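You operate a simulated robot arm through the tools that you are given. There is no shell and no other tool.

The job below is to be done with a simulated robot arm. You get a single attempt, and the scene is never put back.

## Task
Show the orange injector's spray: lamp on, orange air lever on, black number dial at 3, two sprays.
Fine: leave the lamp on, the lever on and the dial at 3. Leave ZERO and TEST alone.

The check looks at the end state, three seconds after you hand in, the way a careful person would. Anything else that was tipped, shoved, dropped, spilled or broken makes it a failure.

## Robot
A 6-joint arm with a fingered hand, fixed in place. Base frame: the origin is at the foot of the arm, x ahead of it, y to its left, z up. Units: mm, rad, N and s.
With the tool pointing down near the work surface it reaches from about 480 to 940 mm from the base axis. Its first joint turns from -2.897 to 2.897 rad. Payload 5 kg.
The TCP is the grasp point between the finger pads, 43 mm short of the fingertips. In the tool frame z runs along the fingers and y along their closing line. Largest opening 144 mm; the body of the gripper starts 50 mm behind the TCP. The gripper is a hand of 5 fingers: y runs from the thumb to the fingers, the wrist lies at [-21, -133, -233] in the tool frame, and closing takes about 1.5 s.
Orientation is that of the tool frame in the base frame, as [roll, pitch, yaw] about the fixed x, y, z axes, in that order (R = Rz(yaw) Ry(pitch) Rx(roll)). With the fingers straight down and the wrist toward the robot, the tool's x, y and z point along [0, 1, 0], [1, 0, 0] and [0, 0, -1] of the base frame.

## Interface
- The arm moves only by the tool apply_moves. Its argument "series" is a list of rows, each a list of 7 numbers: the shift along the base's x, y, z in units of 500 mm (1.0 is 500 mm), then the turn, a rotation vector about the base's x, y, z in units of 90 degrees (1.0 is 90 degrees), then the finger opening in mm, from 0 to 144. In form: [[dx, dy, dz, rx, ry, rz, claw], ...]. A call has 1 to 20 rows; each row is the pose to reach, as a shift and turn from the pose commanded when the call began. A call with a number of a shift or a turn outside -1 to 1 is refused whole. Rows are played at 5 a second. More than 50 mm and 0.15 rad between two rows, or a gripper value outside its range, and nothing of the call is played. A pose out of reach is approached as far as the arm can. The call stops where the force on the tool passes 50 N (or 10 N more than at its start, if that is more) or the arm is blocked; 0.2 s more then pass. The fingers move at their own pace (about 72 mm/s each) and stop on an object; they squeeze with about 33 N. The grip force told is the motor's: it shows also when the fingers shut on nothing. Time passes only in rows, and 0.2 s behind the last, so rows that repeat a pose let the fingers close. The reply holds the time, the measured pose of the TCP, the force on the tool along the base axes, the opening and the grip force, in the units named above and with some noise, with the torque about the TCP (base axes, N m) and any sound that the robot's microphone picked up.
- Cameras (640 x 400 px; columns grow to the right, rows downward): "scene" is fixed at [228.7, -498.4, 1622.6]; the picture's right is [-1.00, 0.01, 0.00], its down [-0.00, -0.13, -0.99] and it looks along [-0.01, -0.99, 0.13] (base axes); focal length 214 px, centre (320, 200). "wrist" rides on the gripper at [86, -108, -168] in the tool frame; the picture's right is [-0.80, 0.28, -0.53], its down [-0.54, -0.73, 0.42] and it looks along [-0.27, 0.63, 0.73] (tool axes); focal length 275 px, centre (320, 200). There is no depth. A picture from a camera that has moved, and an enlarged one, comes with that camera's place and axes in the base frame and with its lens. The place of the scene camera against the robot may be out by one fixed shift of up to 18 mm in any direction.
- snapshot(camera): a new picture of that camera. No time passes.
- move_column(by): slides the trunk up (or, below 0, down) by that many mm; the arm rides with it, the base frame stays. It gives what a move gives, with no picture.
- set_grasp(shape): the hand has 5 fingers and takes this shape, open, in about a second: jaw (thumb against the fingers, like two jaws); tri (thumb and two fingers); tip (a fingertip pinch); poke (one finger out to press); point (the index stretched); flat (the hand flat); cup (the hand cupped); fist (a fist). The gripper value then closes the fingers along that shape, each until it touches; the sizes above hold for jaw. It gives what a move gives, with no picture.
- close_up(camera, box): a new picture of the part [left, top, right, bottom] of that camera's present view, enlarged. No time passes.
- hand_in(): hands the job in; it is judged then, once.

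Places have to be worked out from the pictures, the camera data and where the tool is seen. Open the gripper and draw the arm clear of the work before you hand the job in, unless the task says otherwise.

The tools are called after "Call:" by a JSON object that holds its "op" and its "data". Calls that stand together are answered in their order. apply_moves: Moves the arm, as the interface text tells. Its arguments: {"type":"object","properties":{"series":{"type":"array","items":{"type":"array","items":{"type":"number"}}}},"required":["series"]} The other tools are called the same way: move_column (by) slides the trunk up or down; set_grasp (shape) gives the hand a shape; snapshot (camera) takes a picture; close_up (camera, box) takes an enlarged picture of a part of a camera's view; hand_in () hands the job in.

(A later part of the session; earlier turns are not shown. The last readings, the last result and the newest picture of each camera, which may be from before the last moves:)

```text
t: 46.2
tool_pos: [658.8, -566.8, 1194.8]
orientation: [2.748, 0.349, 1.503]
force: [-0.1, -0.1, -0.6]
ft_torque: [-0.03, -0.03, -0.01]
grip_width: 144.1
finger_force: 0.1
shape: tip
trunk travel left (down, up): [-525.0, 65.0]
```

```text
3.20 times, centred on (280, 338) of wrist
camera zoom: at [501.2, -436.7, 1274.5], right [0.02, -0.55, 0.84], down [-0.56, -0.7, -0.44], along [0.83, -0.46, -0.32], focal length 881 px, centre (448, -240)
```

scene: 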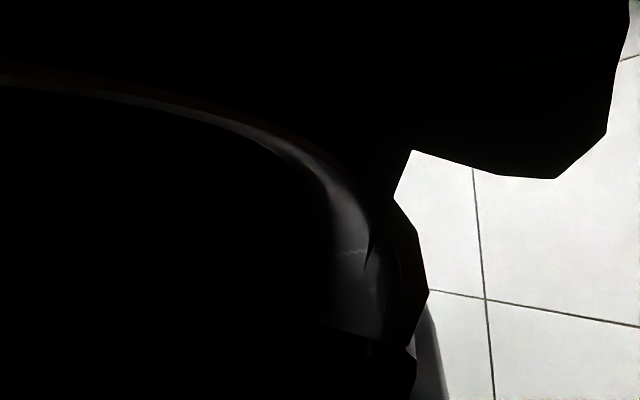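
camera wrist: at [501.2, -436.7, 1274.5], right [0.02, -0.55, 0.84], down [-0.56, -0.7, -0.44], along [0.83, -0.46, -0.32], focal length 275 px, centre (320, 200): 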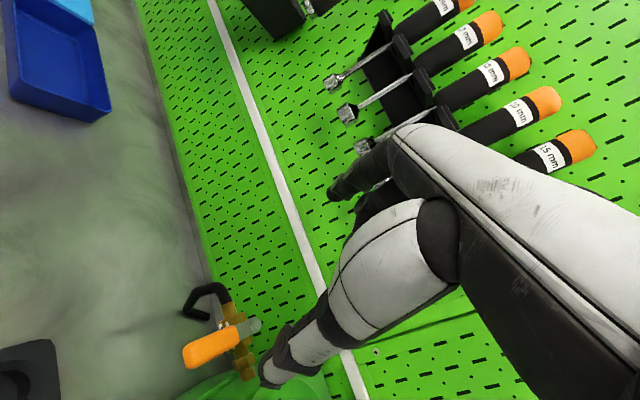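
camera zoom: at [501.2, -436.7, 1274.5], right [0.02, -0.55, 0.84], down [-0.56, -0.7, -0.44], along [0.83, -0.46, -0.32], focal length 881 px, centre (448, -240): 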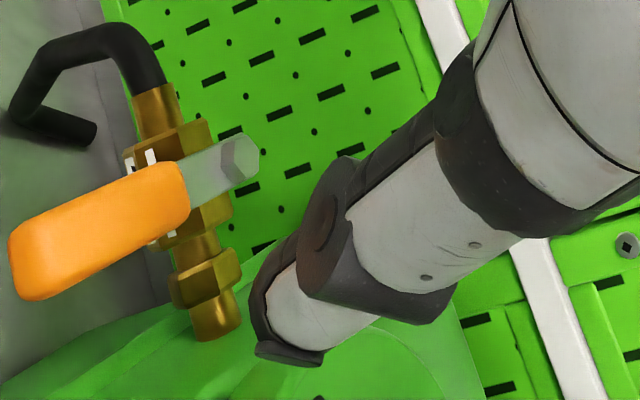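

Thumb tip is ≈(u −1, v 835, z 1127), above the gap. I descend in steps with a 3 mm shift left, watching for contact.

Call:
{"op": "apply_moves", "data": {"series": [[0.005, 0.005, -0.05, 0, 0, 0, 144], [0.005, 0.005, -0.08, 0, 0, 0, 144], [0.005, 0.005, -0.08, 0, 0, 0, 144]]}}

Call:
{"op": "close_up", "data": {"camera": "wrist", "box": [180, 275, 380, 400]}}

```text
t: 47.0
tool_pos: [661.7, -565.2, 1155.8]
orientation: [2.749, 0.347, 1.505]
force: [0.4, 0.1, -0.2]
ft_torque: [-0.02, 0.03, 0.02]
grip_width: 144.1
finger_force: 0.0
shape: tip
trunk travel left (down, up): [-525.0, 65.0]
```

```text
3.20 times, centred on (280, 338) of wrist
camera zoom: at [504.1, -434.7, 1234.5], right [0.02, -0.55, 0.84], down [-0.56, -0.7, -0.44], along [0.83, -0.46, -0.32], focal length 881 px, centre (448, -240)
```

zoom: 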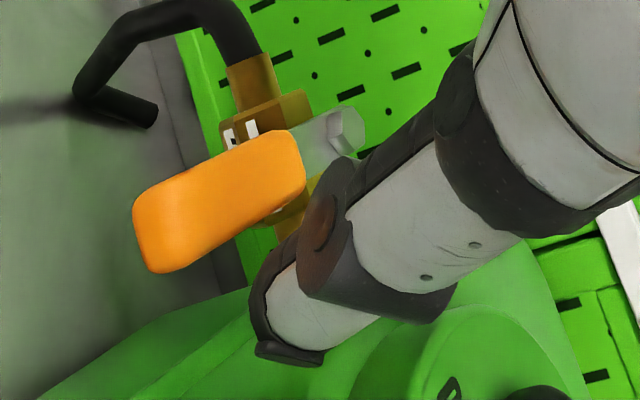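

No contact; the thumb tip (z≈1088) is between handle and machine. Continue down another ~23 mm in small steps.

Call:
{"op": "apply_moves", "data": {"series": [[0, 0, -0.016, 0, 0, 0, 144], [0, 0, -0.03, 0, 0, 0, 144], [0, 0, -0.04, 0, 0, 0, 144], [0, 0, -0.046, 0, 0, 0, 144], [0, 0, -0.046, 0, 0, 0, 144]]}}

Call:
{"op": "close_up", "data": {"camera": "wrist", "box": [180, 250, 380, 375]}}

```text
t: 48.2
tool_pos: [659.7, -565.8, 1131.4]
orientation: [2.749, 0.347, 1.504]
force: [-0.1, -0.7, 0.1]
ft_torque: [0.02, 0.0, 0.01]
grip_width: 143.9
finger_force: 0.0
shape: tip
trunk travel left (down, up): [-525.0, 65.0]
```

```text
3.20 times, centred on (280, 312) of wrist
camera zoom: at [504.0, -435.2, 1211.2], right [0.02, -0.55, 0.84], down [-0.56, -0.7, -0.44], along [0.83, -0.46, -0.32], focal length 881 px, centre (448, -160)
```

zoom: 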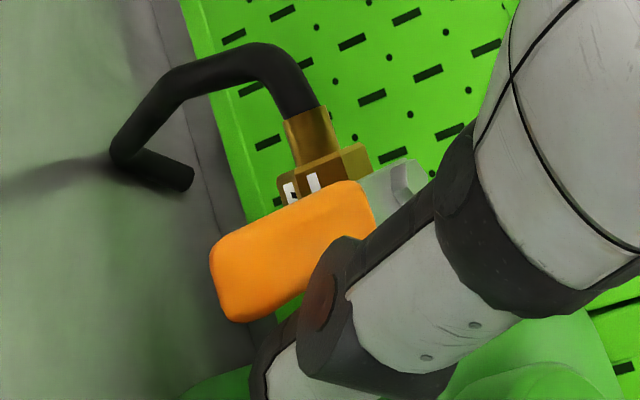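

The thumb is in the gap without contact (tip ≈ u 0, v 835, z 1064). Now sweep it left along the arc around the valve stem – first about 45°, then look.

Call:
{"op": "apply_moves", "data": {"series": [[0.0184, 0.0127, 0, 0, 0, 0, 144], [0.03, 0.029, 0, 0, 0, 0, 144], [0.0417, 0.0431, 0, 0, 0, 0, 144], [0.056, 0.055, 0, 0, 0, 0, 144], [0.0714, 0.0672, 0, 0, 0, 0, 144], [0.088, 0.075, 0, 0, 0, 0, 144], [0.1061, 0.0823, 0, 0, 0, 0, 144], [0.1061, 0.0823, 0, 0, 0, 0, 144]]}}

Call:
{"op": "snapshot", "data": {"camera": "wrist"}}

Call:
{"op": "close_up", "data": {"camera": "wrist", "box": [180, 250, 380, 375]}}

```text
t: 50.0
tool_pos: [713.6, -524.6, 1132.4]
orientation: [2.751, 0.348, 1.506]
force: [-1.3, -0.3, 0.1]
ft_torque: [-0.04, 0.02, -0.02]
grip_width: 143.8
finger_force: 0.0
shape: tip
trunk travel left (down, up): [-525.0, 65.0]
```

```text
taken
camera wrist: at [557.3, -394.2, 1211.5], right [0.02, -0.55, 0.84], down [-0.56, -0.7, -0.44], along [0.83, -0.46, -0.32], focal length 275 px, centre (320, 200)
```

wrist: 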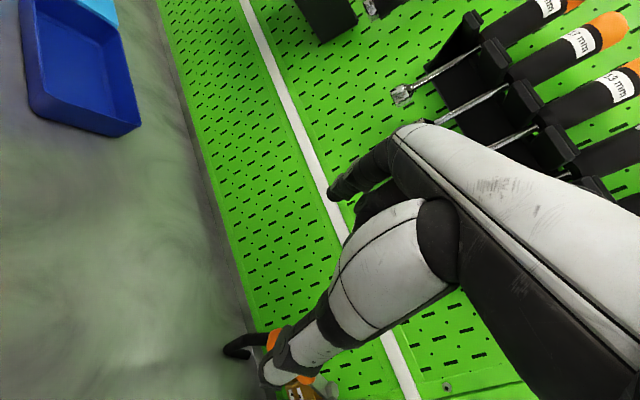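

```text
3.20 times, centred on (280, 312) of wrist
camera zoom: at [557.3, -394.2, 1211.5], right [0.02, -0.55, 0.84], down [-0.56, -0.7, -0.44], along [0.83, -0.46, -0.32], focal length 881 px, centre (448, -160)
```

zoom: 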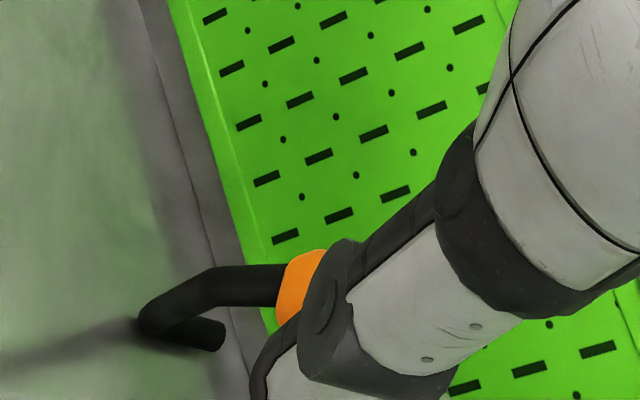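

The handle follows the thumb (now ≈45°). Continue along the arc to about 95° to reach the stop.

Call:
{"op": "apply_moves", "data": {"series": [[0.019, 0.0035, 0, 0, 0, 0, 144], [0.0377, 0.0058, 0, 0, 0, 0, 144], [0.057, 0.004, 0, 0, 0, 0, 144], [0.0755, 0.0017, 0, 0, 0, 0, 144], [0.094, -0.005, 0, 0, 0, 0, 144], [0.1111, -0.0122, 0, 0, 0, 0, 144], [0.1216, -0.0187, 0, 0, 0, 0, 144], [0.1216, -0.0187, 0, 0, 0, 0, 144]]}}

Call:
{"op": "snapshot", "data": {"camera": "wrist"}}

Call:
{"op": "close_up", "data": {"camera": "wrist", "box": [180, 275, 380, 400]}}

```text
t: 51.8
tool_pos: [774.9, -533.4, 1132.8]
orientation: [2.748, 0.349, 1.503]
force: [-5.4, 3.2, 2.4]
ft_torque: [0.16, 0.46, -0.34]
grip_width: 143.6
finger_force: 0.1
shape: tip
trunk travel left (down, up): [-525.0, 65.0]
```

```text
taken
camera wrist: at [617.2, -402.5, 1212.1], right [0.02, -0.55, 0.84], down [-0.56, -0.7, -0.44], along [0.83, -0.46, -0.32], focal length 275 px, centre (320, 200)
```

wrist: 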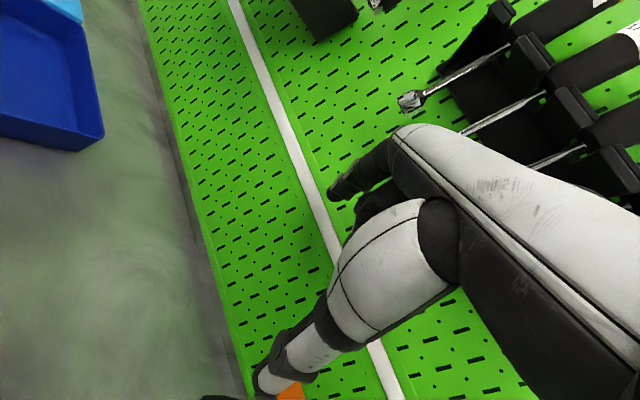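

```text
3.20 times, centred on (280, 338) of wrist
camera zoom: at [617.2, -402.5, 1212.1], right [0.02, -0.55, 0.84], down [-0.56, -0.7, -0.44], along [0.83, -0.46, -0.32], focal length 881 px, centre (448, -240)
```

zoom: 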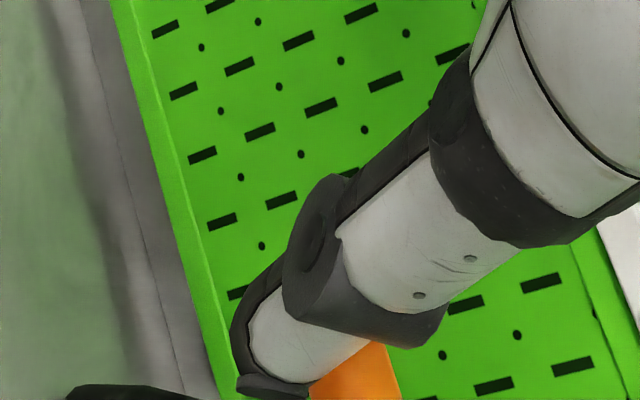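

There is now a 6 N push-back – likely the end stop. I press a few more mm backward to confirm, then retreat.

Call:
{"op": "apply_moves", "data": {"series": [[0.004, -0.004, 0, 0, 0, 0, 144], [0.0085, -0.0085, 0, 0, 0, 0, 144], [0.0085, -0.0085, 0, 0, 0, 0, 144]]}}

```text
t: 52.6
tool_pos: [779.6, -535.9, 1133.8]
orientation: [2.748, 0.349, 1.506]
force: [-7.9, 7.4, 6.1]
ft_torque: [0.36, 0.9, -0.68]
grip_width: 144.1
finger_force: 0.2
shape: tip
trunk travel left (down, up): [-525.0, 65.0]
```

Force rises to ~11 N against +v, consistent with the stop (finger compliance). Back off toward the front, then lift to look.

Call:
{"op": "apply_moves", "data": {"series": [[-0.03, 0.03, 0, 0, 0, 0, 144], [-0.05, 0.05, 0.03, 0, 0, 0, 144], [-0.05, 0.05, 0.1, 0, 0, 0, 144], [-0.08, 0.08, 0.18, 0, 0, 0, 144], [-0.12, 0.12, 0.22, 0, 0, 0, 144]]}}

Call:
{"op": "snapshot", "data": {"camera": "wrist"}}

Call:
{"op": "close_up", "data": {"camera": "wrist", "box": [160, 250, 400, 400]}}

```text
t: 53.8
tool_pos: [718.9, -478.0, 1243.3]
orientation: [2.748, 0.349, 1.506]
force: [-0.4, -0.7, 0.4]
ft_torque: [0.0, 0.04, -0.02]
grip_width: 143.9
finger_force: 0.1
shape: tip
trunk travel left (down, up): [-525.0, 65.0]
```

```text
taken
camera wrist: at [562.0, -347.4, 1321.6], right [0.02, -0.55, 0.84], down [-0.56, -0.7, -0.44], along [0.83, -0.46, -0.32], focal length 275 px, centre (320, 200)
```

wrist: 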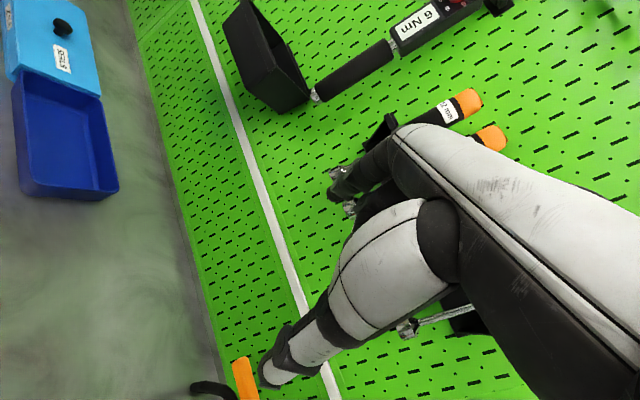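

```text
2.67 times, centred on (280, 325) of wrist
camera zoom: at [562.0, -347.4, 1321.6], right [0.02, -0.55, 0.84], down [-0.56, -0.7, -0.44], along [0.83, -0.46, -0.32], focal length 734 px, centre (427, -133)
```

zoom: 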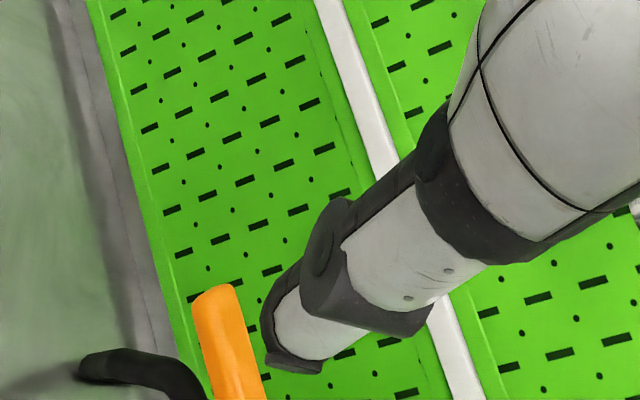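

The handle now lies parallel to the pipe – air on. I straighten the hand again (reverse rotation) while moving back over the machine's front at safe height, and then look at the whole rig.

Call:
{"op": "apply_moves", "data": {"series": [[-0.05, -0.004, 0.04, 0, 0, 0, 144], [-0.1, -0.008, 0.04, 0.038, 0.016, -0.061, 144], [-0.15, -0.012, 0.04, 0.075, 0.031, -0.122, 144], [-0.2, -0.016, 0.04, 0.113, 0.047, -0.183, 144], [-0.25, -0.02, 0.04, 0.151, 0.063, -0.243, 144], [-0.3, -0.024, 0.04, 0.188, 0.078, -0.304, 144], [-0.35, -0.028, 0.04, 0.226, 0.094, -0.365, 144], [-0.4, -0.032, 0.04, 0.264, 0.11, -0.426, 144], [-0.448, -0.034, 0.04, 0.3012, 0.1254, -0.4867, 144], [-0.448, -0.034, 0.04, 0.3012, 0.1254, -0.4867, 144]]}}

Call:
{"op": "snapshot", "data": {"camera": "wrist"}}

Call:
{"op": "close_up", "data": {"camera": "wrist", "box": [220, 110, 420, 235]}}

```text
t: 56.0
tool_pos: [494.4, -495.7, 1262.8]
orientation: [3.119, 0.001, 0.788]
force: [-0.1, 0.4, -0.4]
ft_torque: [-0.01, 0.0, -0.01]
grip_width: 143.9
finger_force: 0.1
shape: tip
trunk travel left (down, up): [-525.0, 65.0]
```

```text
taken
camera wrist: at [475.1, -354.8, 1428.9], right [-0.37, -0.76, 0.54], down [-0.89, 0.12, -0.44], along [0.27, -0.64, -0.72], focal length 275 px, centre (320, 200)
```

wrist: 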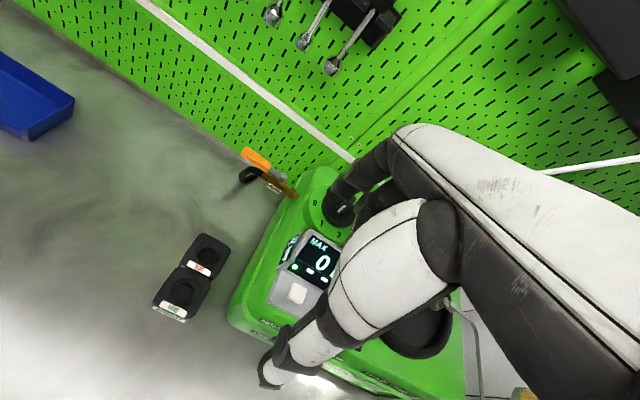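

```text
3.20 times, centred on (320, 172) of wrist
camera zoom: at [475.1, -354.8, 1428.9], right [-0.37, -0.76, 0.54], down [-0.89, 0.12, -0.44], along [0.27, -0.64, -0.72], focal length 881 px, centre (320, 288)
```

zoom: 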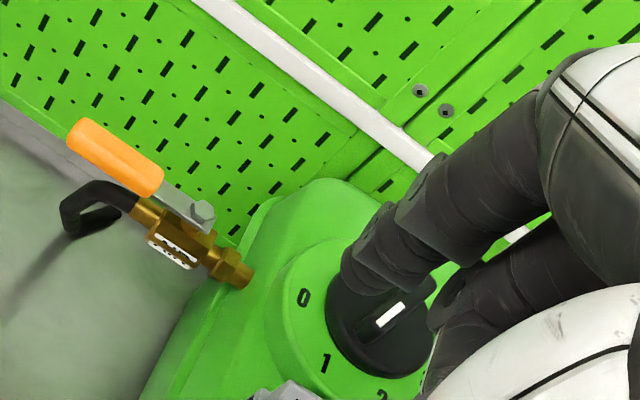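

Air lever is clearly along the pipe. For the dial I want a compact pusher: I close the "tip" pinch here (safe height) and look at its shape.

Call:
{"op": "apply_moves", "data": {"series": [[0, 0, 0, 0, 0, 0, 0], [0, 0, 0, 0, 0, 0, 0], [0, 0, 0, 0, 0, 0, 0], [0, 0, 0, 0, 0, 0, 0], [0, 0, 0, 0, 0, 0, 0], [0, 0, 0, 0, 0, 0, 0], [0, 0, 0, 0, 0, 0, 0], [0, 0, 0, 0, 0, 0, 0]]}}

Call:
{"op": "snapshot", "data": {"camera": "wrist"}}

Call:
{"op": "close_up", "data": {"camera": "wrist", "box": [220, 160, 420, 285]}}

```text
t: 57.8
tool_pos: [494.9, -495.3, 1262.7]
orientation: [3.119, 0.002, 0.789]
force: [0.2, 0.7, -0.8]
ft_torque: [0.01, 0.02, 0.0]
grip_width: 0.0
finger_force: 33.2
shape: tip
trunk travel left (down, up): [-525.0, 65.0]
```

```text
taken
camera wrist: at [475.2, -354.6, 1428.8], right [-0.37, -0.76, 0.54], down [-0.89, 0.12, -0.44], along [0.27, -0.64, -0.72], focal length 275 px, centre (320, 200)
```

wrist: 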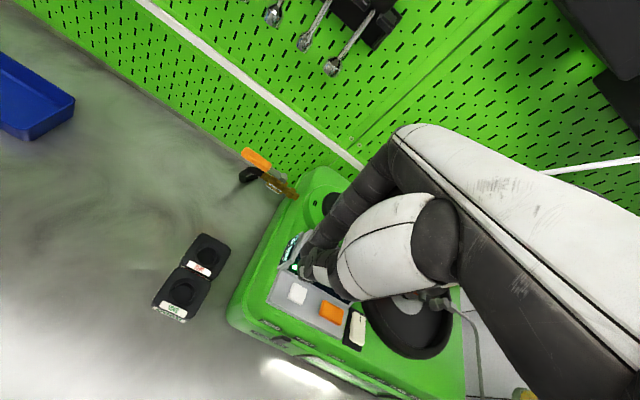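

```text
3.20 times, centred on (320, 222) of wrist
camera zoom: at [475.2, -354.6, 1428.8], right [-0.37, -0.76, 0.54], down [-0.89, 0.12, -0.44], along [0.27, -0.64, -0.72], focal length 881 px, centre (320, 128)
```

zoom: 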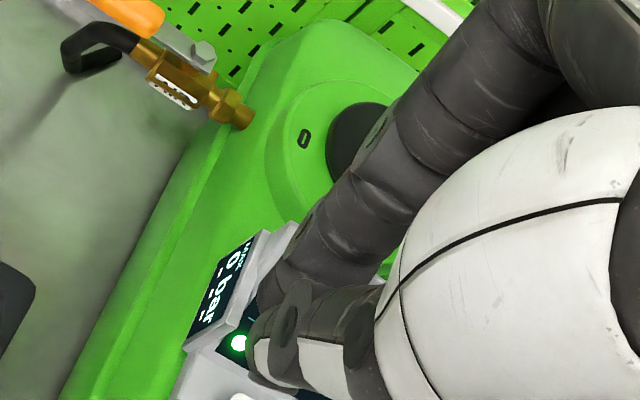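

The closed pinch is compact (tip ≈ tool (−2, −3, 43)), with other fingers higher. Dial geometry: centre ≈ (u −73, v 884.5), labels at 12.8/64/116/167°, wing top z≈1131, disc z≈1108. I pitch the hand 0.3 outward and hover just left of the wing's pointer end.

Call:
{"op": "apply_moves", "data": {"series": [[0.035, -0.056, 0, -0.031, -0.031, 0, 0], [0.07, -0.112, 0, -0.062, -0.063, 0, 0], [0.105, -0.168, 0, -0.093, -0.094, 0, 0], [0.14, -0.224, 0, -0.1246, -0.1257, 0, 0], [0.173, -0.2796, 0, -0.1246, -0.1257, 0, 0], [0.173, -0.2796, -0.07, -0.1246, -0.1257, 0, 0], [0.173, -0.2796, -0.1414, -0.1246, -0.1257, 0, 0], [0.173, -0.2796, -0.1414, -0.1246, -0.1257, 0, 0]]}}

Call:
{"op": "snapshot", "data": {"camera": "wrist"}}

Call:
{"op": "close_up", "data": {"camera": "wrist", "box": [220, 180, 420, 305]}}

```text
t: 59.6
tool_pos: [582.5, -633.2, 1191.6]
orientation: [2.839, 0.001, 0.789]
force: [0.4, -0.2, -0.6]
ft_torque: [0.0, -0.01, 0.0]
grip_width: 0.0
finger_force: 32.9
shape: tip
trunk travel left (down, up): [-525.0, 65.0]
```

```text
taken
camera wrist: at [533.3, -464.2, 1321.0], right [-0.48, -0.64, 0.6], down [-0.79, 0.01, -0.62], along [0.39, -0.77, -0.51], focal length 275 px, centre (320, 200)
```

wrist: 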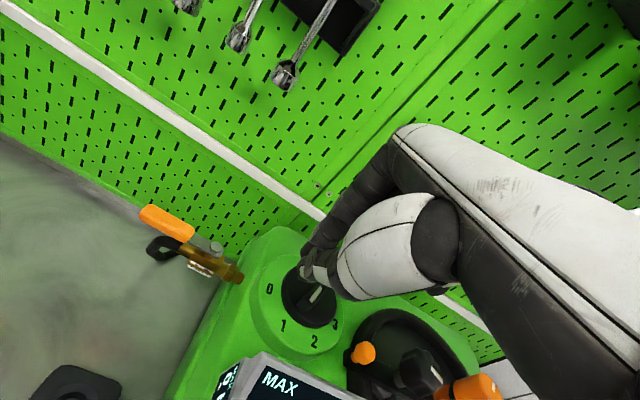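

```text
3.20 times, centred on (320, 242) of wrist
camera zoom: at [533.3, -464.2, 1321.0], right [-0.48, -0.64, 0.6], down [-0.79, 0.01, -0.62], along [0.39, -0.77, -0.51], focal length 881 px, centre (320, 64)
```

zoom: 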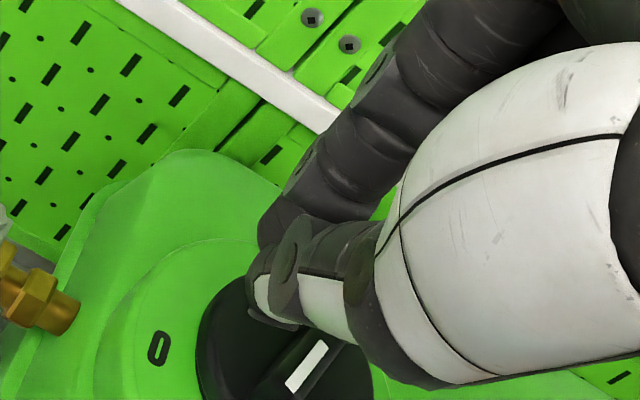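

Tip lands just left of the wing's pointer end, over the disc's edge. Lower to tip z≈1112 in small steps.

Call:
{"op": "apply_moves", "data": {"series": [[0, 0, -0.03, 0, 0, 0, 0], [0, 0, -0.05, 0, 0, 0, 0], [0, 0, -0.066, 0, 0, 0, 0], [0, 0, -0.074, 0, 0, 0, 0], [0, 0, -0.074, 0, 0, 0, 0]]}}

Call:
{"op": "close_up", "data": {"camera": "wrist", "box": [220, 180, 420, 305]}}

```text
t: 60.8
tool_pos: [581.6, -634.7, 1156.9]
orientation: [2.841, 0.001, 0.79]
force: [1.1, 0.4, 4.7]
ft_torque: [0.01, -0.02, 0.03]
grip_width: 0.0
finger_force: 33.1
shape: tip
trunk travel left (down, up): [-525.0, 65.0]
```

```text
3.20 times, centred on (320, 242) of wrist
camera zoom: at [532.4, -464.8, 1285.5], right [-0.48, -0.64, 0.6], down [-0.79, 0.01, -0.62], along [0.39, -0.77, -0.51], focal length 881 px, centre (320, 64)
```

zoom: 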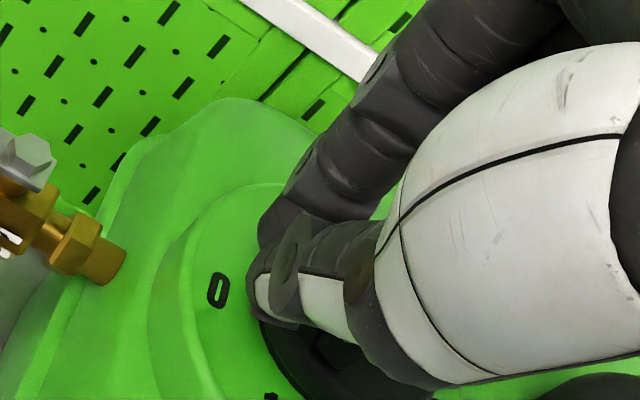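

A light 4.7 N touch on the disc – I'll raise 3 mm and start pushing the wing's pointer end rightward along its arc, first to about the "2" position.

Call:
{"op": "apply_moves", "data": {"series": [[0, 0, 0.007, 0, 0, 0, 0], [-0.0112, -0.012, 0.007, 0, 0, 0, 0], [-0.0239, -0.0098, 0.007, 0, 0, 0, 0], [-0.0372, -0.0106, 0.007, 0, 0, 0, 0], [-0.0509, -0.0133, 0.007, 0, 0, 0, 0], [-0.0638, -0.0194, 0.007, 0, 0, 0, 0], [-0.0638, -0.0194, 0.007, 0, 0, 0, 0]]}}

Call:
{"op": "snapshot", "data": {"camera": "wrist"}}

Call:
{"op": "close_up", "data": {"camera": "wrist", "box": [220, 180, 420, 305]}}

```text
t: 62.4
tool_pos: [550.4, -645.0, 1158.5]
orientation: [2.842, 0.003, 0.792]
force: [1.7, 2.3, -0.5]
ft_torque: [0.08, -0.04, 0.07]
grip_width: 0.0
finger_force: 33.0
shape: tip
trunk travel left (down, up): [-525.0, 65.0]
```

```text
taken
camera wrist: at [501.1, -474.7, 1287.6], right [-0.48, -0.64, 0.6], down [-0.79, 0.01, -0.62], along [0.39, -0.76, -0.51], focal length 275 px, centre (320, 200)
```

wrist: 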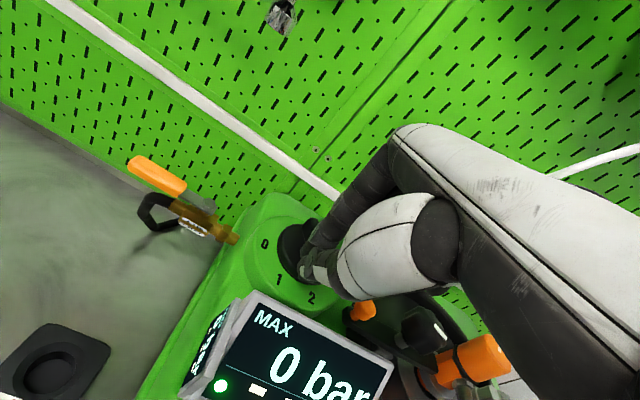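

```text
3.20 times, centred on (320, 242) of wrist
camera zoom: at [501.1, -474.7, 1287.6], right [-0.48, -0.64, 0.6], down [-0.79, 0.01, -0.62], along [0.39, -0.76, -0.51], focal length 881 px, centre (320, 64)
```

zoom: 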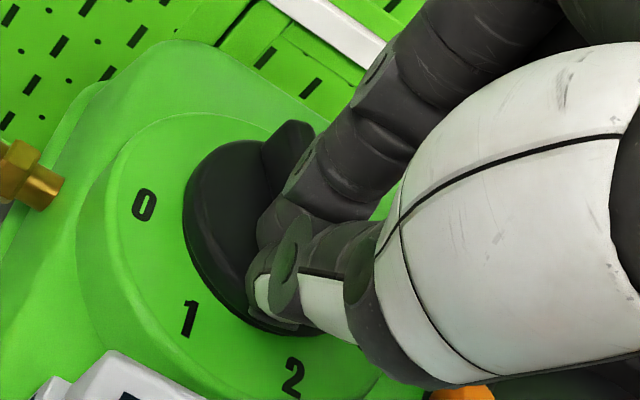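

The wing is turning (its rear end now visible swung left/back). Continue the arc to about 160°, then back off to check the pointer.

Call:
{"op": "apply_moves", "data": {"series": [[-0.0058, -0.0047, 0, 0, 0, 0, 0], [-0.0116, -0.0093, 0, 0, 0, 0, 0], [-0.0162, -0.0152, 0, 0, 0, 0, 0], [-0.0208, -0.0211, 0, 0, 0, 0, 0], [-0.0247, -0.0315, 0, 0, 0, 0, 0], [-0.0247, -0.0315, 0, 0, 0, 0, 0]]}}

Call:
{"op": "snapshot", "data": {"camera": "wrist"}}

Call:
{"op": "close_up", "data": {"camera": "wrist", "box": [220, 180, 420, 305]}}

```text
t: 63.8
tool_pos: [537.6, -659.5, 1158.5]
orientation: [2.839, 0.003, 0.79]
force: [-1.2, 4.6, 0.7]
ft_torque: [0.16, 0.02, 0.05]
grip_width: 0.1
finger_force: 32.9
shape: tip
trunk travel left (down, up): [-525.0, 65.0]
```

```text
taken
camera wrist: at [488.1, -490.0, 1287.9], right [-0.48, -0.64, 0.6], down [-0.79, 0.01, -0.62], along [0.39, -0.77, -0.51], focal length 275 px, centre (320, 200)
```

wrist: 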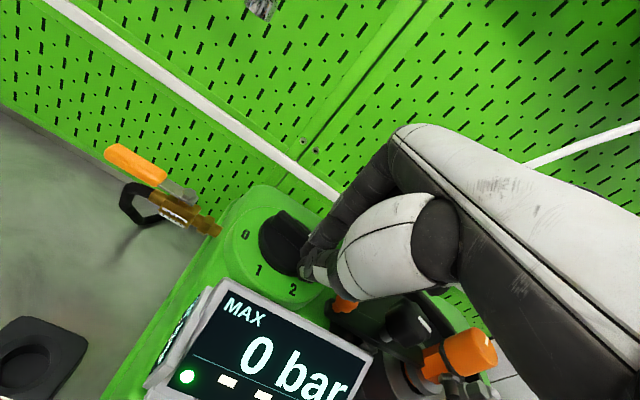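

```text
3.20 times, centred on (320, 242) of wrist
camera zoom: at [488.1, -490.0, 1287.9], right [-0.48, -0.64, 0.6], down [-0.79, 0.01, -0.62], along [0.39, -0.77, -0.51], focal length 881 px, centre (320, 64)
```

zoom: 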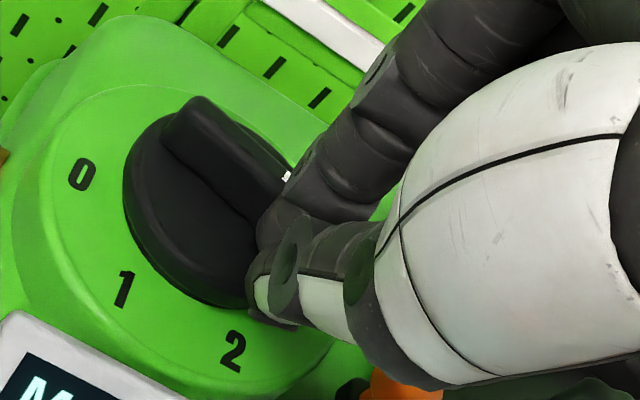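

The wing appears to point toward "3" now. I back off slightly toward the front, rise and check the pointer.

Call:
{"op": "apply_moves", "data": {"series": [[-0.01, 0.01, 0, 0, 0, 0, 0], [-0.01, 0.01, 0.05, 0, 0, 0, 0], [-0.02, 0.02, 0.13, 0, 0, 0, 0], [-0.05, 0.02, 0.18, 0, 0, 0, 0], [-0.1, -0.02, 0.22, 0, 0, 0, 0], [-0.15, -0.07, 0.22, 0, 0, 0, 0]]}}

Call:
{"op": "snapshot", "data": {"camera": "wrist"}}

Call:
{"op": "close_up", "data": {"camera": "wrist", "box": [150, 150, 350, 275]}}

```text
t: 65.2
tool_pos: [461.3, -695.3, 1268.5]
orientation: [2.841, 0.001, 0.788]
force: [0.6, -1.5, -0.7]
ft_torque: [-0.01, -0.04, 0.0]
grip_width: 0.0
finger_force: 33.3
shape: tip
trunk travel left (down, up): [-525.0, 65.0]
```

```text
taken
camera wrist: at [412.6, -525.9, 1397.3], right [-0.48, -0.64, 0.6], down [-0.79, 0.01, -0.62], along [0.39, -0.76, -0.51], focal length 275 px, centre (320, 200)
```

wrist: 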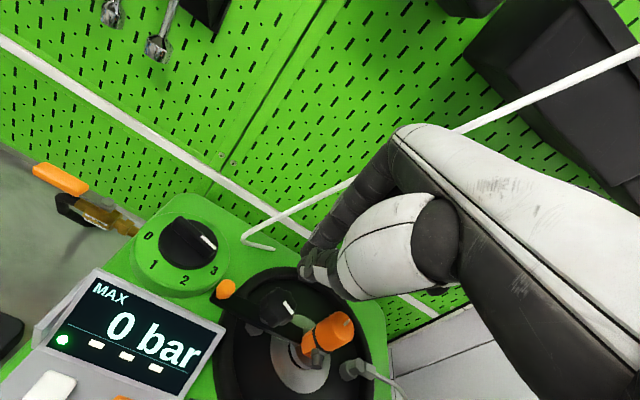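

```text
3.20 times, centred on (250, 212) of wrist
camera zoom: at [412.6, -525.9, 1397.3], right [-0.48, -0.64, 0.6], down [-0.79, 0.01, -0.62], along [0.39, -0.76, -0.51], focal length 881 px, centre (544, 160)
```

zoom: 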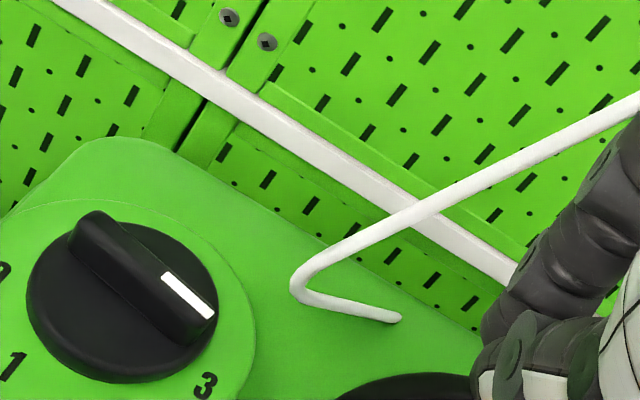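

The pointer is at ≈167.6°, matching label "3" (167°). Dial done. Now the pump lever: I go to a hover above the right part of the teal grip (u≈−280, v≈621), hand pitched ~0.5 so the knuckles stay clear of the machine front, and take a closer look first.

Call:
{"op": "apply_moves", "data": {"series": [[-0.07, 0.022, 0, -0.015, -0.015, 0, 0], [-0.14, 0.044, 0, -0.03, -0.03, 0, 0], [-0.21, 0.066, 0, -0.045, -0.045, 0, 0], [-0.28, 0.088, 0, -0.06, -0.06, 0, 0], [-0.35, 0.11, 0, -0.075, -0.075, 0, 0], [-0.42, 0.132, 0, -0.09, -0.09, 0, 0], [-0.463, 0.1446, 0, -0.09, -0.09, 0, 0], [-0.463, 0.1446, -0.08, -0.09, -0.09, 0, 0], [-0.463, 0.1446, -0.08, -0.09, -0.09, 0, 0]]}}

Call:
{"op": "snapshot", "data": {"camera": "wrist"}}

Call:
{"op": "close_up", "data": {"camera": "wrist", "box": [160, 180, 400, 330]}}

```text
t: 67.2
tool_pos: [229.7, -624.1, 1228.2]
orientation: [2.641, 0.003, 0.79]
force: [-0.3, -0.1, -0.7]
ft_torque: [0.04, -0.03, 0.0]
grip_width: 0.1
finger_force: 32.9
shape: tip
trunk travel left (down, up): [-525.0, 65.0]
```

```text
taken
camera wrist: at [165.3, -438.8, 1323.8], right [-0.57, -0.56, 0.61], down [-0.69, -0.08, -0.72], along [0.45, -0.83, -0.34], focal length 275 px, centre (320, 200)
```

wrist: 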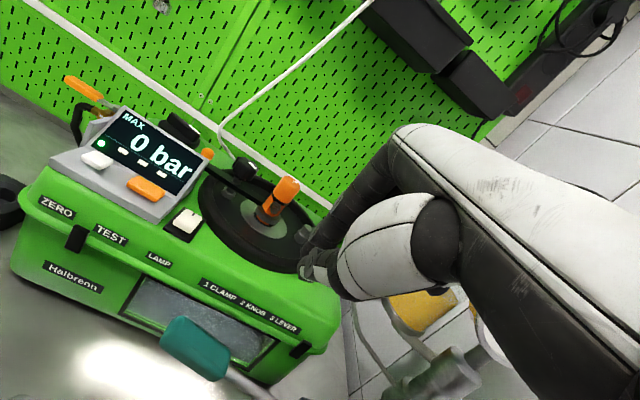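

```text
2.67 times, centred on (280, 255) of wrist
camera zoom: at [165.3, -438.8, 1323.8], right [-0.57, -0.56, 0.61], down [-0.69, -0.08, -0.72], along [0.45, -0.83, -0.34], focal length 734 px, centre (427, 53)
```

zoom: 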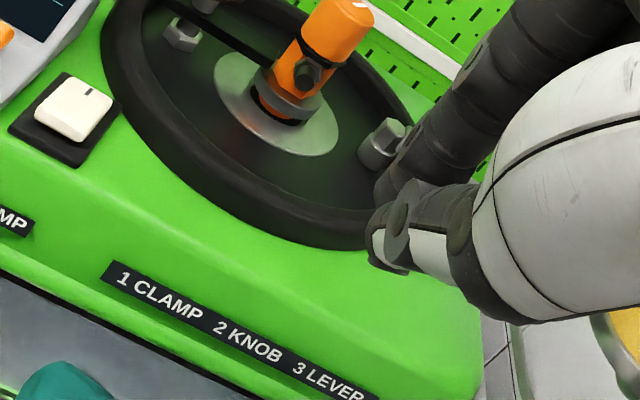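

The lamp-lit window and lamp rocker look right. I zoom on the teal grip, the pump and the VENT/GAUGE area from here.

Call:
{"op": "close_up", "data": {"camera": "wrist", "box": [100, 270, 320, 400]}}

Call:
{"op": "close_up", "data": {"camera": "wrist", "box": [20, 80, 240, 218]}}

```text
2.91 times, centred on (210, 335) of wrist
camera zoom: at [165.3, -438.8, 1323.8], right [-0.57, -0.56, 0.61], down [-0.69, -0.08, -0.72], along [0.45, -0.83, -0.34], focal length 801 px, centre (640, -193)
```

zoom: 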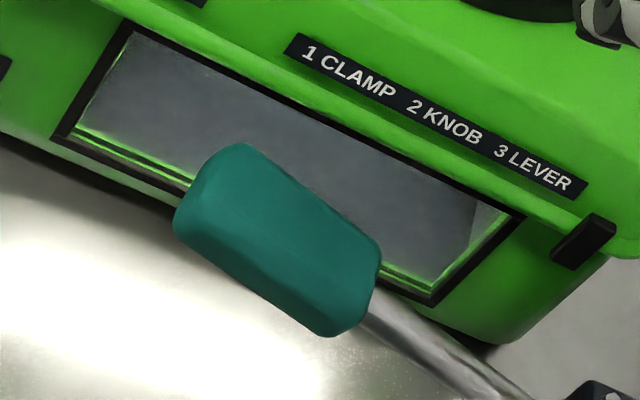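

```text
2.90 times, centred on (130, 149) of wrist
camera zoom: at [165.3, -438.8, 1323.8], right [-0.57, -0.56, 0.61], down [-0.69, -0.08, -0.72], along [0.45, -0.83, -0.34], focal length 798 px, centre (871, 348)
```

zoom: 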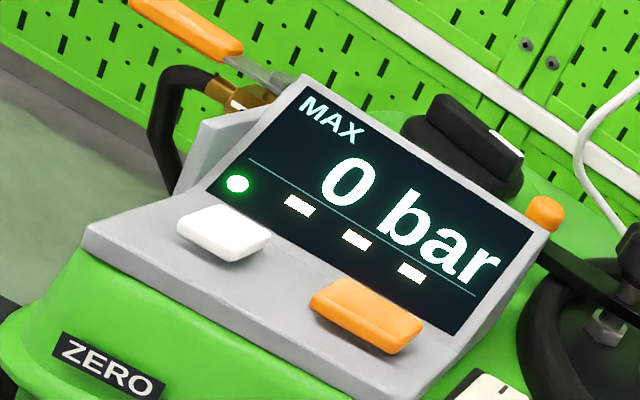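

Grip centre ≈ (u −248, v 619), top z≈1050. I lower the pinch tip above its right part (u≈−280) to ~20 mm over it and check alignment.

Call:
{"op": "apply_moves", "data": {"series": [[0, 0, -0.08, 0, 0, 0, 0], [0, 0, -0.16, 0, 0, 0, 0], [0, 0, -0.23, 0, 0, 0, 0], [0, 0, -0.23, 0, 0, 0, 0]]}}

Call:
{"op": "snapshot", "data": {"camera": "wrist"}}

Call:
{"op": "close_up", "data": {"camera": "wrist", "box": [180, 200, 400, 330]}}

```text
t: 68.2
tool_pos: [231.1, -625.3, 1112.5]
orientation: [2.643, 0.003, 0.789]
force: [-0.5, -0.6, 0.2]
ft_torque: [0.03, -0.01, -0.02]
grip_width: 0.0
finger_force: 33.2
shape: tip
trunk travel left (down, up): [-525.0, 65.0]
```

```text
taken
camera wrist: at [166.2, -438.8, 1209.6], right [-0.57, -0.56, 0.61], down [-0.69, -0.08, -0.72], along [0.45, -0.83, -0.34], focal length 275 px, centre (320, 200)
```

wrist: 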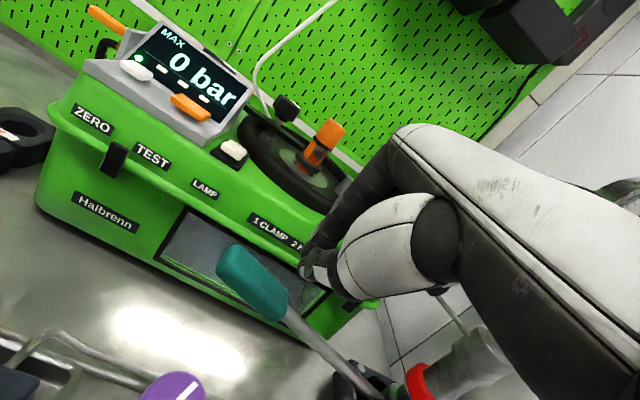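

```text
2.91 times, centred on (290, 265) of wrist
camera zoom: at [166.2, -438.8, 1209.6], right [-0.57, -0.56, 0.61], down [-0.69, -0.08, -0.72], along [0.45, -0.83, -0.34], focal length 801 px, centre (407, 11)
```

zoom: 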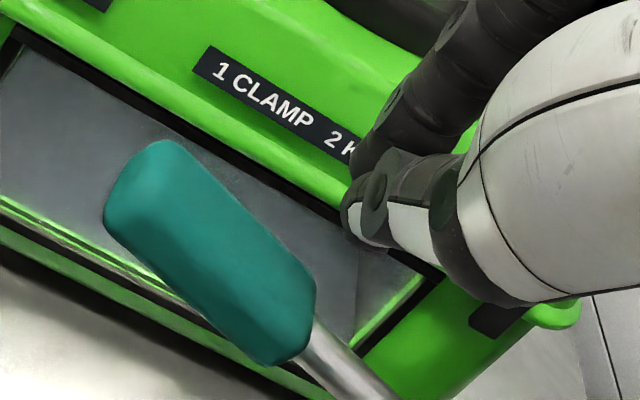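

Tip is right at the grip's end; I shift 12 mm left and 4 mm to the front so it sits well on the grip, then lower to contact.

Call:
{"op": "apply_moves", "data": {"series": [[0.0113, 0.0226, 0, 0, 0, 0, 0], [0.0113, 0.0226, -0.02, 0, 0, 0, 0], [0.0113, 0.0226, -0.04, 0, 0, 0, 0], [0.0113, 0.0226, -0.05, 0, 0, 0, 0], [0.0113, 0.0226, -0.06, 0, 0, 0, 0], [0.0113, 0.0226, -0.06, 0, 0, 0, 0]]}}

Call:
{"op": "close_up", "data": {"camera": "wrist", "box": [180, 200, 400, 330]}}

```text
t: 69.6
tool_pos: [236.3, -611.4, 1083.6]
orientation: [2.641, 0.002, 0.791]
force: [0.1, 0.1, 0.4]
ft_torque: [0.0, 0.05, -0.02]
grip_width: 0.0
finger_force: 32.8
shape: tip
trunk travel left (down, up): [-525.0, 65.0]
```

```text
2.91 times, centred on (290, 265) of wrist
camera zoom: at [172.0, -426.3, 1179.5], right [-0.57, -0.56, 0.61], down [-0.69, -0.08, -0.72], along [0.45, -0.83, -0.34], focal length 801 px, centre (407, 11)
```

zoom: 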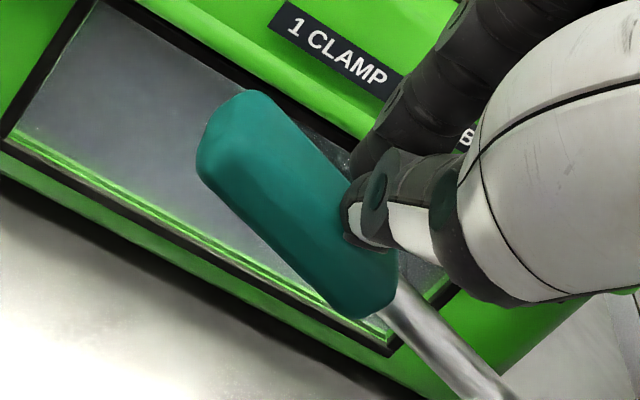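

No contact yet (tip z≈1044). The tip is over the grip. Continue downward gently.

Call:
{"op": "apply_moves", "data": {"series": [[0, 0, -0.01, 0, 0, 0, 0], [0, 0, -0.02, 0, 0, 0, 0], [0, 0, -0.02, 0, 0, 0, 0]]}}

Call:
{"op": "close_up", "data": {"camera": "wrist", "box": [180, 200, 400, 330]}}

```text
t: 70.4
tool_pos: [236.1, -611.7, 1072.9]
orientation: [2.641, 0.003, 0.789]
force: [-0.9, -0.8, 1.6]
ft_torque: [0.01, -0.02, 0.0]
grip_width: 0.1
finger_force: 32.8
shape: tip
trunk travel left (down, up): [-525.0, 65.0]
```

```text
2.91 times, centred on (290, 265) of wrist
camera zoom: at [171.9, -426.3, 1169.4], right [-0.57, -0.56, 0.61], down [-0.69, -0.08, -0.72], along [0.45, -0.83, -0.34], focal length 801 px, centre (407, 11)
```

zoom: 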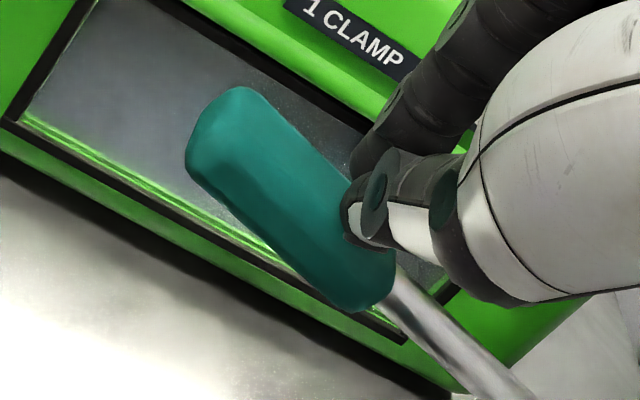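

The lever is now moving down with the finger at only ~2 N. Continue the stroke in one go, watching force and sound.

Call:
{"op": "apply_moves", "data": {"series": [[0, 0, -0.02, 0, 0, 0, 0], [0, 0, -0.04, 0, 0, 0, 0], [0, 0, -0.06, 0, 0, 0, 0], [0, 0, -0.08, 0, 0, 0, 0]]}}

Call:
{"op": "snapshot", "data": {"camera": "wrist"}}

```text
t: 71.4
tool_pos: [237.7, -612.6, 1032.6]
orientation: [2.642, 0.004, 0.788]
force: [1.0, 0.7, 1.9]
ft_torque: [-0.01, -0.07, 0.01]
grip_width: 0.0
finger_force: 33.3
shape: tip
trunk travel left (down, up): [-525.0, 65.0]
```

```text
taken
camera wrist: at [172.2, -426.4, 1129.4], right [-0.57, -0.56, 0.61], down [-0.69, -0.08, -0.72], along [0.45, -0.83, -0.34], focal length 275 px, centre (320, 200)
```

wrist: 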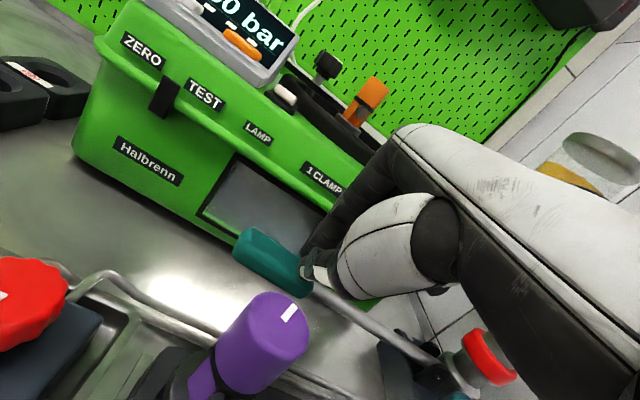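

The display is changing ("…0 bar"). Let me zoom on display and window.

Call:
{"op": "close_up", "data": {"camera": "wrist", "box": [190, 0, 310, 75]}}

Call:
{"op": "close_up", "data": {"camera": "wrist", "box": [180, 140, 400, 278]}}

```text
5.33 times, centred on (250, 38) of wrist
camera zoom: at [172.2, -426.4, 1129.4], right [-0.57, -0.56, 0.61], down [-0.69, -0.08, -0.72], along [0.45, -0.83, -0.34], focal length 1468 px, centre (693, 1067)
```

zoom: 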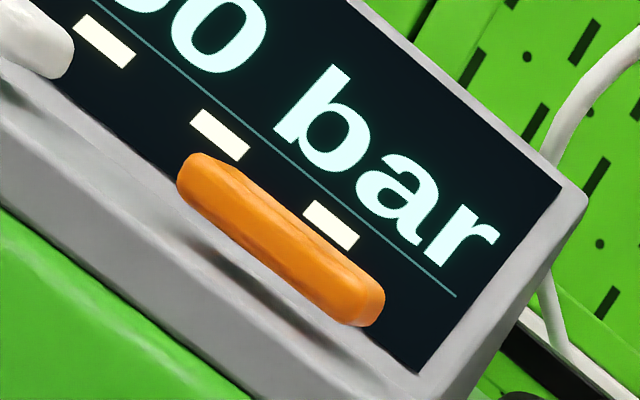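

```text
2.90 times, centred on (290, 209) of wrist
camera zoom: at [172.2, -426.4, 1129.4], right [-0.57, -0.56, 0.61], down [-0.69, -0.08, -0.72], along [0.45, -0.83, -0.34], focal length 798 px, centre (407, 174)
```

zoom: 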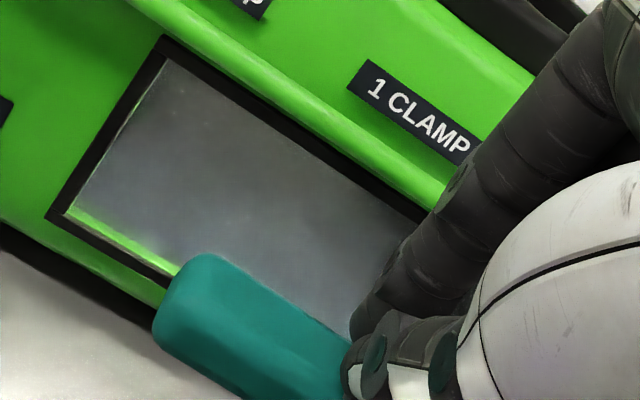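

Pressure is building on the display. The purple injector stands ~10 mm left of my thumb, so I slide 10 mm right along the grip for margin and continue the same stroke downward in small steps.

Call:
{"op": "apply_moves", "data": {"series": [[-0.0141, -0.0141, 0, 0, 0, 0, 0], [-0.0141, -0.0141, -0.014, 0, 0, 0, 0], [-0.0141, -0.0141, -0.028, 0, 0, 0, 0], [-0.0141, -0.0141, -0.04, 0, 0, 0, 0]]}}

Call:
{"op": "snapshot", "data": {"camera": "wrist"}}

Call:
{"op": "close_up", "data": {"camera": "wrist", "box": [180, 0, 400, 138]}}

```text
t: 72.4
tool_pos: [228.3, -617.2, 1019.5]
orientation: [2.63, 0.005, 0.787]
force: [-6.4, 14.2, 35.8]
ft_torque: [0.43, -0.15, 0.13]
grip_width: 0.3
finger_force: 32.8
shape: tip
trunk travel left (down, up): [-525.0, 65.0]
```

```text
taken
camera wrist: at [163.4, -431.7, 1114.5], right [-0.57, -0.55, 0.61], down [-0.69, -0.09, -0.72], along [0.45, -0.83, -0.33], focal length 275 px, centre (320, 200)
```

wrist: 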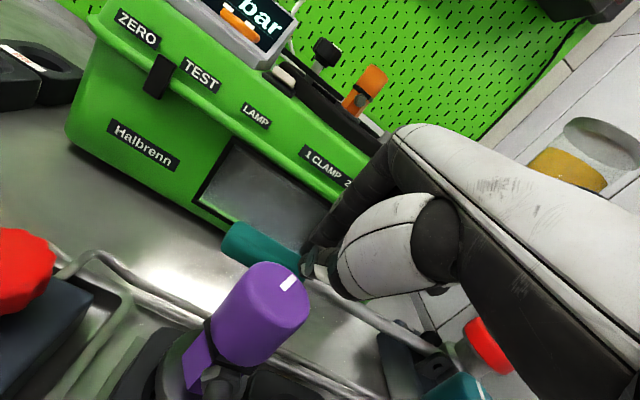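

```text
2.90 times, centred on (290, 69) of wrist
camera zoom: at [163.4, -431.7, 1114.5], right [-0.57, -0.55, 0.61], down [-0.69, -0.09, -0.72], along [0.45, -0.83, -0.33], focal length 798 px, centre (407, 580)
```

zoom: 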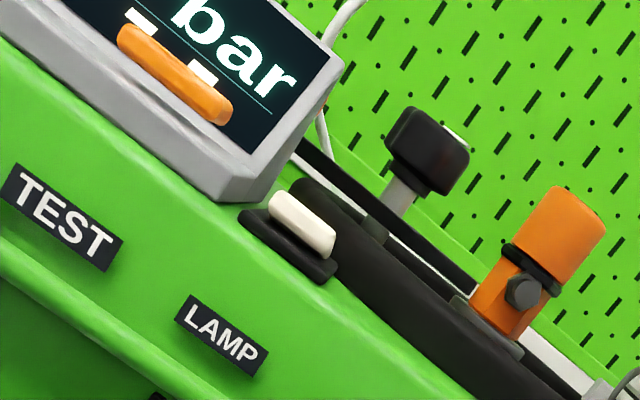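

Force has risen to ~36 N with the grip top at z≈980 – either the bottom stop or pump resistance. I press a few mm more to find out.

Call:
{"op": "apply_moves", "data": {"series": [[0, 0, -0.004, 0, 0, 0, 0], [0, 0, -0.008, 0, 0, 0, 0], [0, 0, -0.008, 0, 0, 0, 0]]}}

Call:
{"op": "close_up", "data": {"camera": "wrist", "box": [180, 130, 400, 268]}}

```text
t: 72.8
tool_pos: [230.4, -621.3, 1019.6]
orientation: [2.624, 0.004, 0.788]
force: [0.5, 2.5, 16.3]
ft_torque: [-0.04, -0.21, 0.04]
grip_width: 0.1
finger_force: 32.9
shape: tip
trunk travel left (down, up): [-525.0, 65.0]
stopped in row 2: the force on the tool passed its limit at 52 N (the readings are from after the stop); the commanded pose is now the measured one
```

```text
2.90 times, centred on (290, 199) of wrist
camera zoom: at [164.6, -434.7, 1113.3], right [-0.57, -0.55, 0.61], down [-0.68, -0.09, -0.72], along [0.45, -0.83, -0.33], focal length 798 px, centre (407, 203)
```

zoom: 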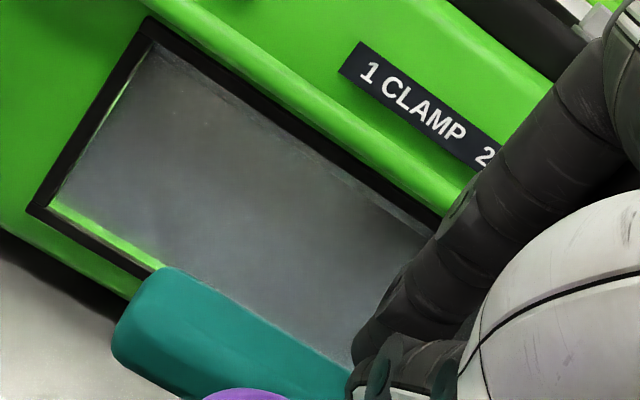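

Hard stop: that's the bottom of the stroke. Now lift fully and see whether the lever springs back and what the display and gauge show.

Call:
{"op": "apply_moves", "data": {"series": [[0, 0, 0.03, 0, 0, 0, 0], [0, 0, 0.07, 0, 0, 0, 0], [0, 0, 0.12, 0, 0, 0, 0], [0, 0, 0.18, 0, 0, 0, 0], [0, 0, 0.24, 0, 0, 0, 0], [0, 0, 0.3, 0, 0, 0, 0]]}}

Call:
{"op": "snapshot", "data": {"camera": "wrist"}}

Call:
{"op": "close_up", "data": {"camera": "wrist", "box": [60, 10, 300, 160]}}

```text
t: 74.2
tool_pos: [229.7, -622.4, 1164.9]
orientation: [2.635, 0.003, 0.787]
force: [0.0, 0.0, -0.1]
ft_torque: [-0.03, -0.01, -0.01]
grip_width: 0.0
finger_force: 32.6
shape: tip
trunk travel left (down, up): [-525.0, 65.0]
```

```text
taken
camera wrist: at [165.3, -435.2, 1260.3], right [-0.57, -0.55, 0.61], down [-0.69, -0.08, -0.72], along [0.45, -0.83, -0.33], focal length 275 px, centre (320, 200)
```

wrist: 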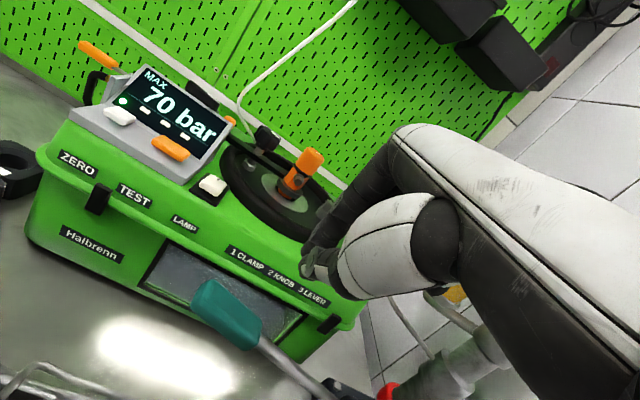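

```text
2.67 times, centred on (180, 85) of wrist
camera zoom: at [165.3, -435.2, 1260.3], right [-0.57, -0.55, 0.61], down [-0.69, -0.08, -0.72], along [0.45, -0.83, -0.33], focal length 734 px, centre (693, 507)
```

zoom: 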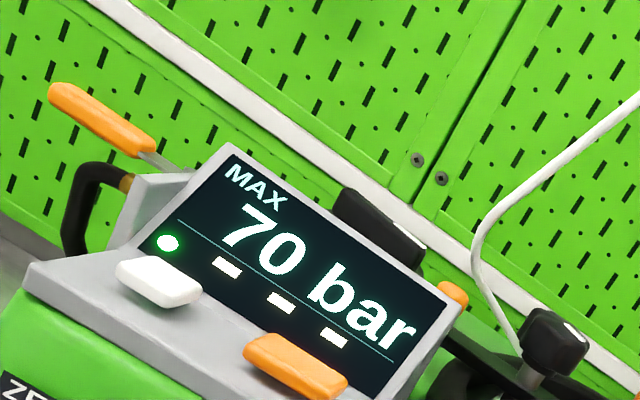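

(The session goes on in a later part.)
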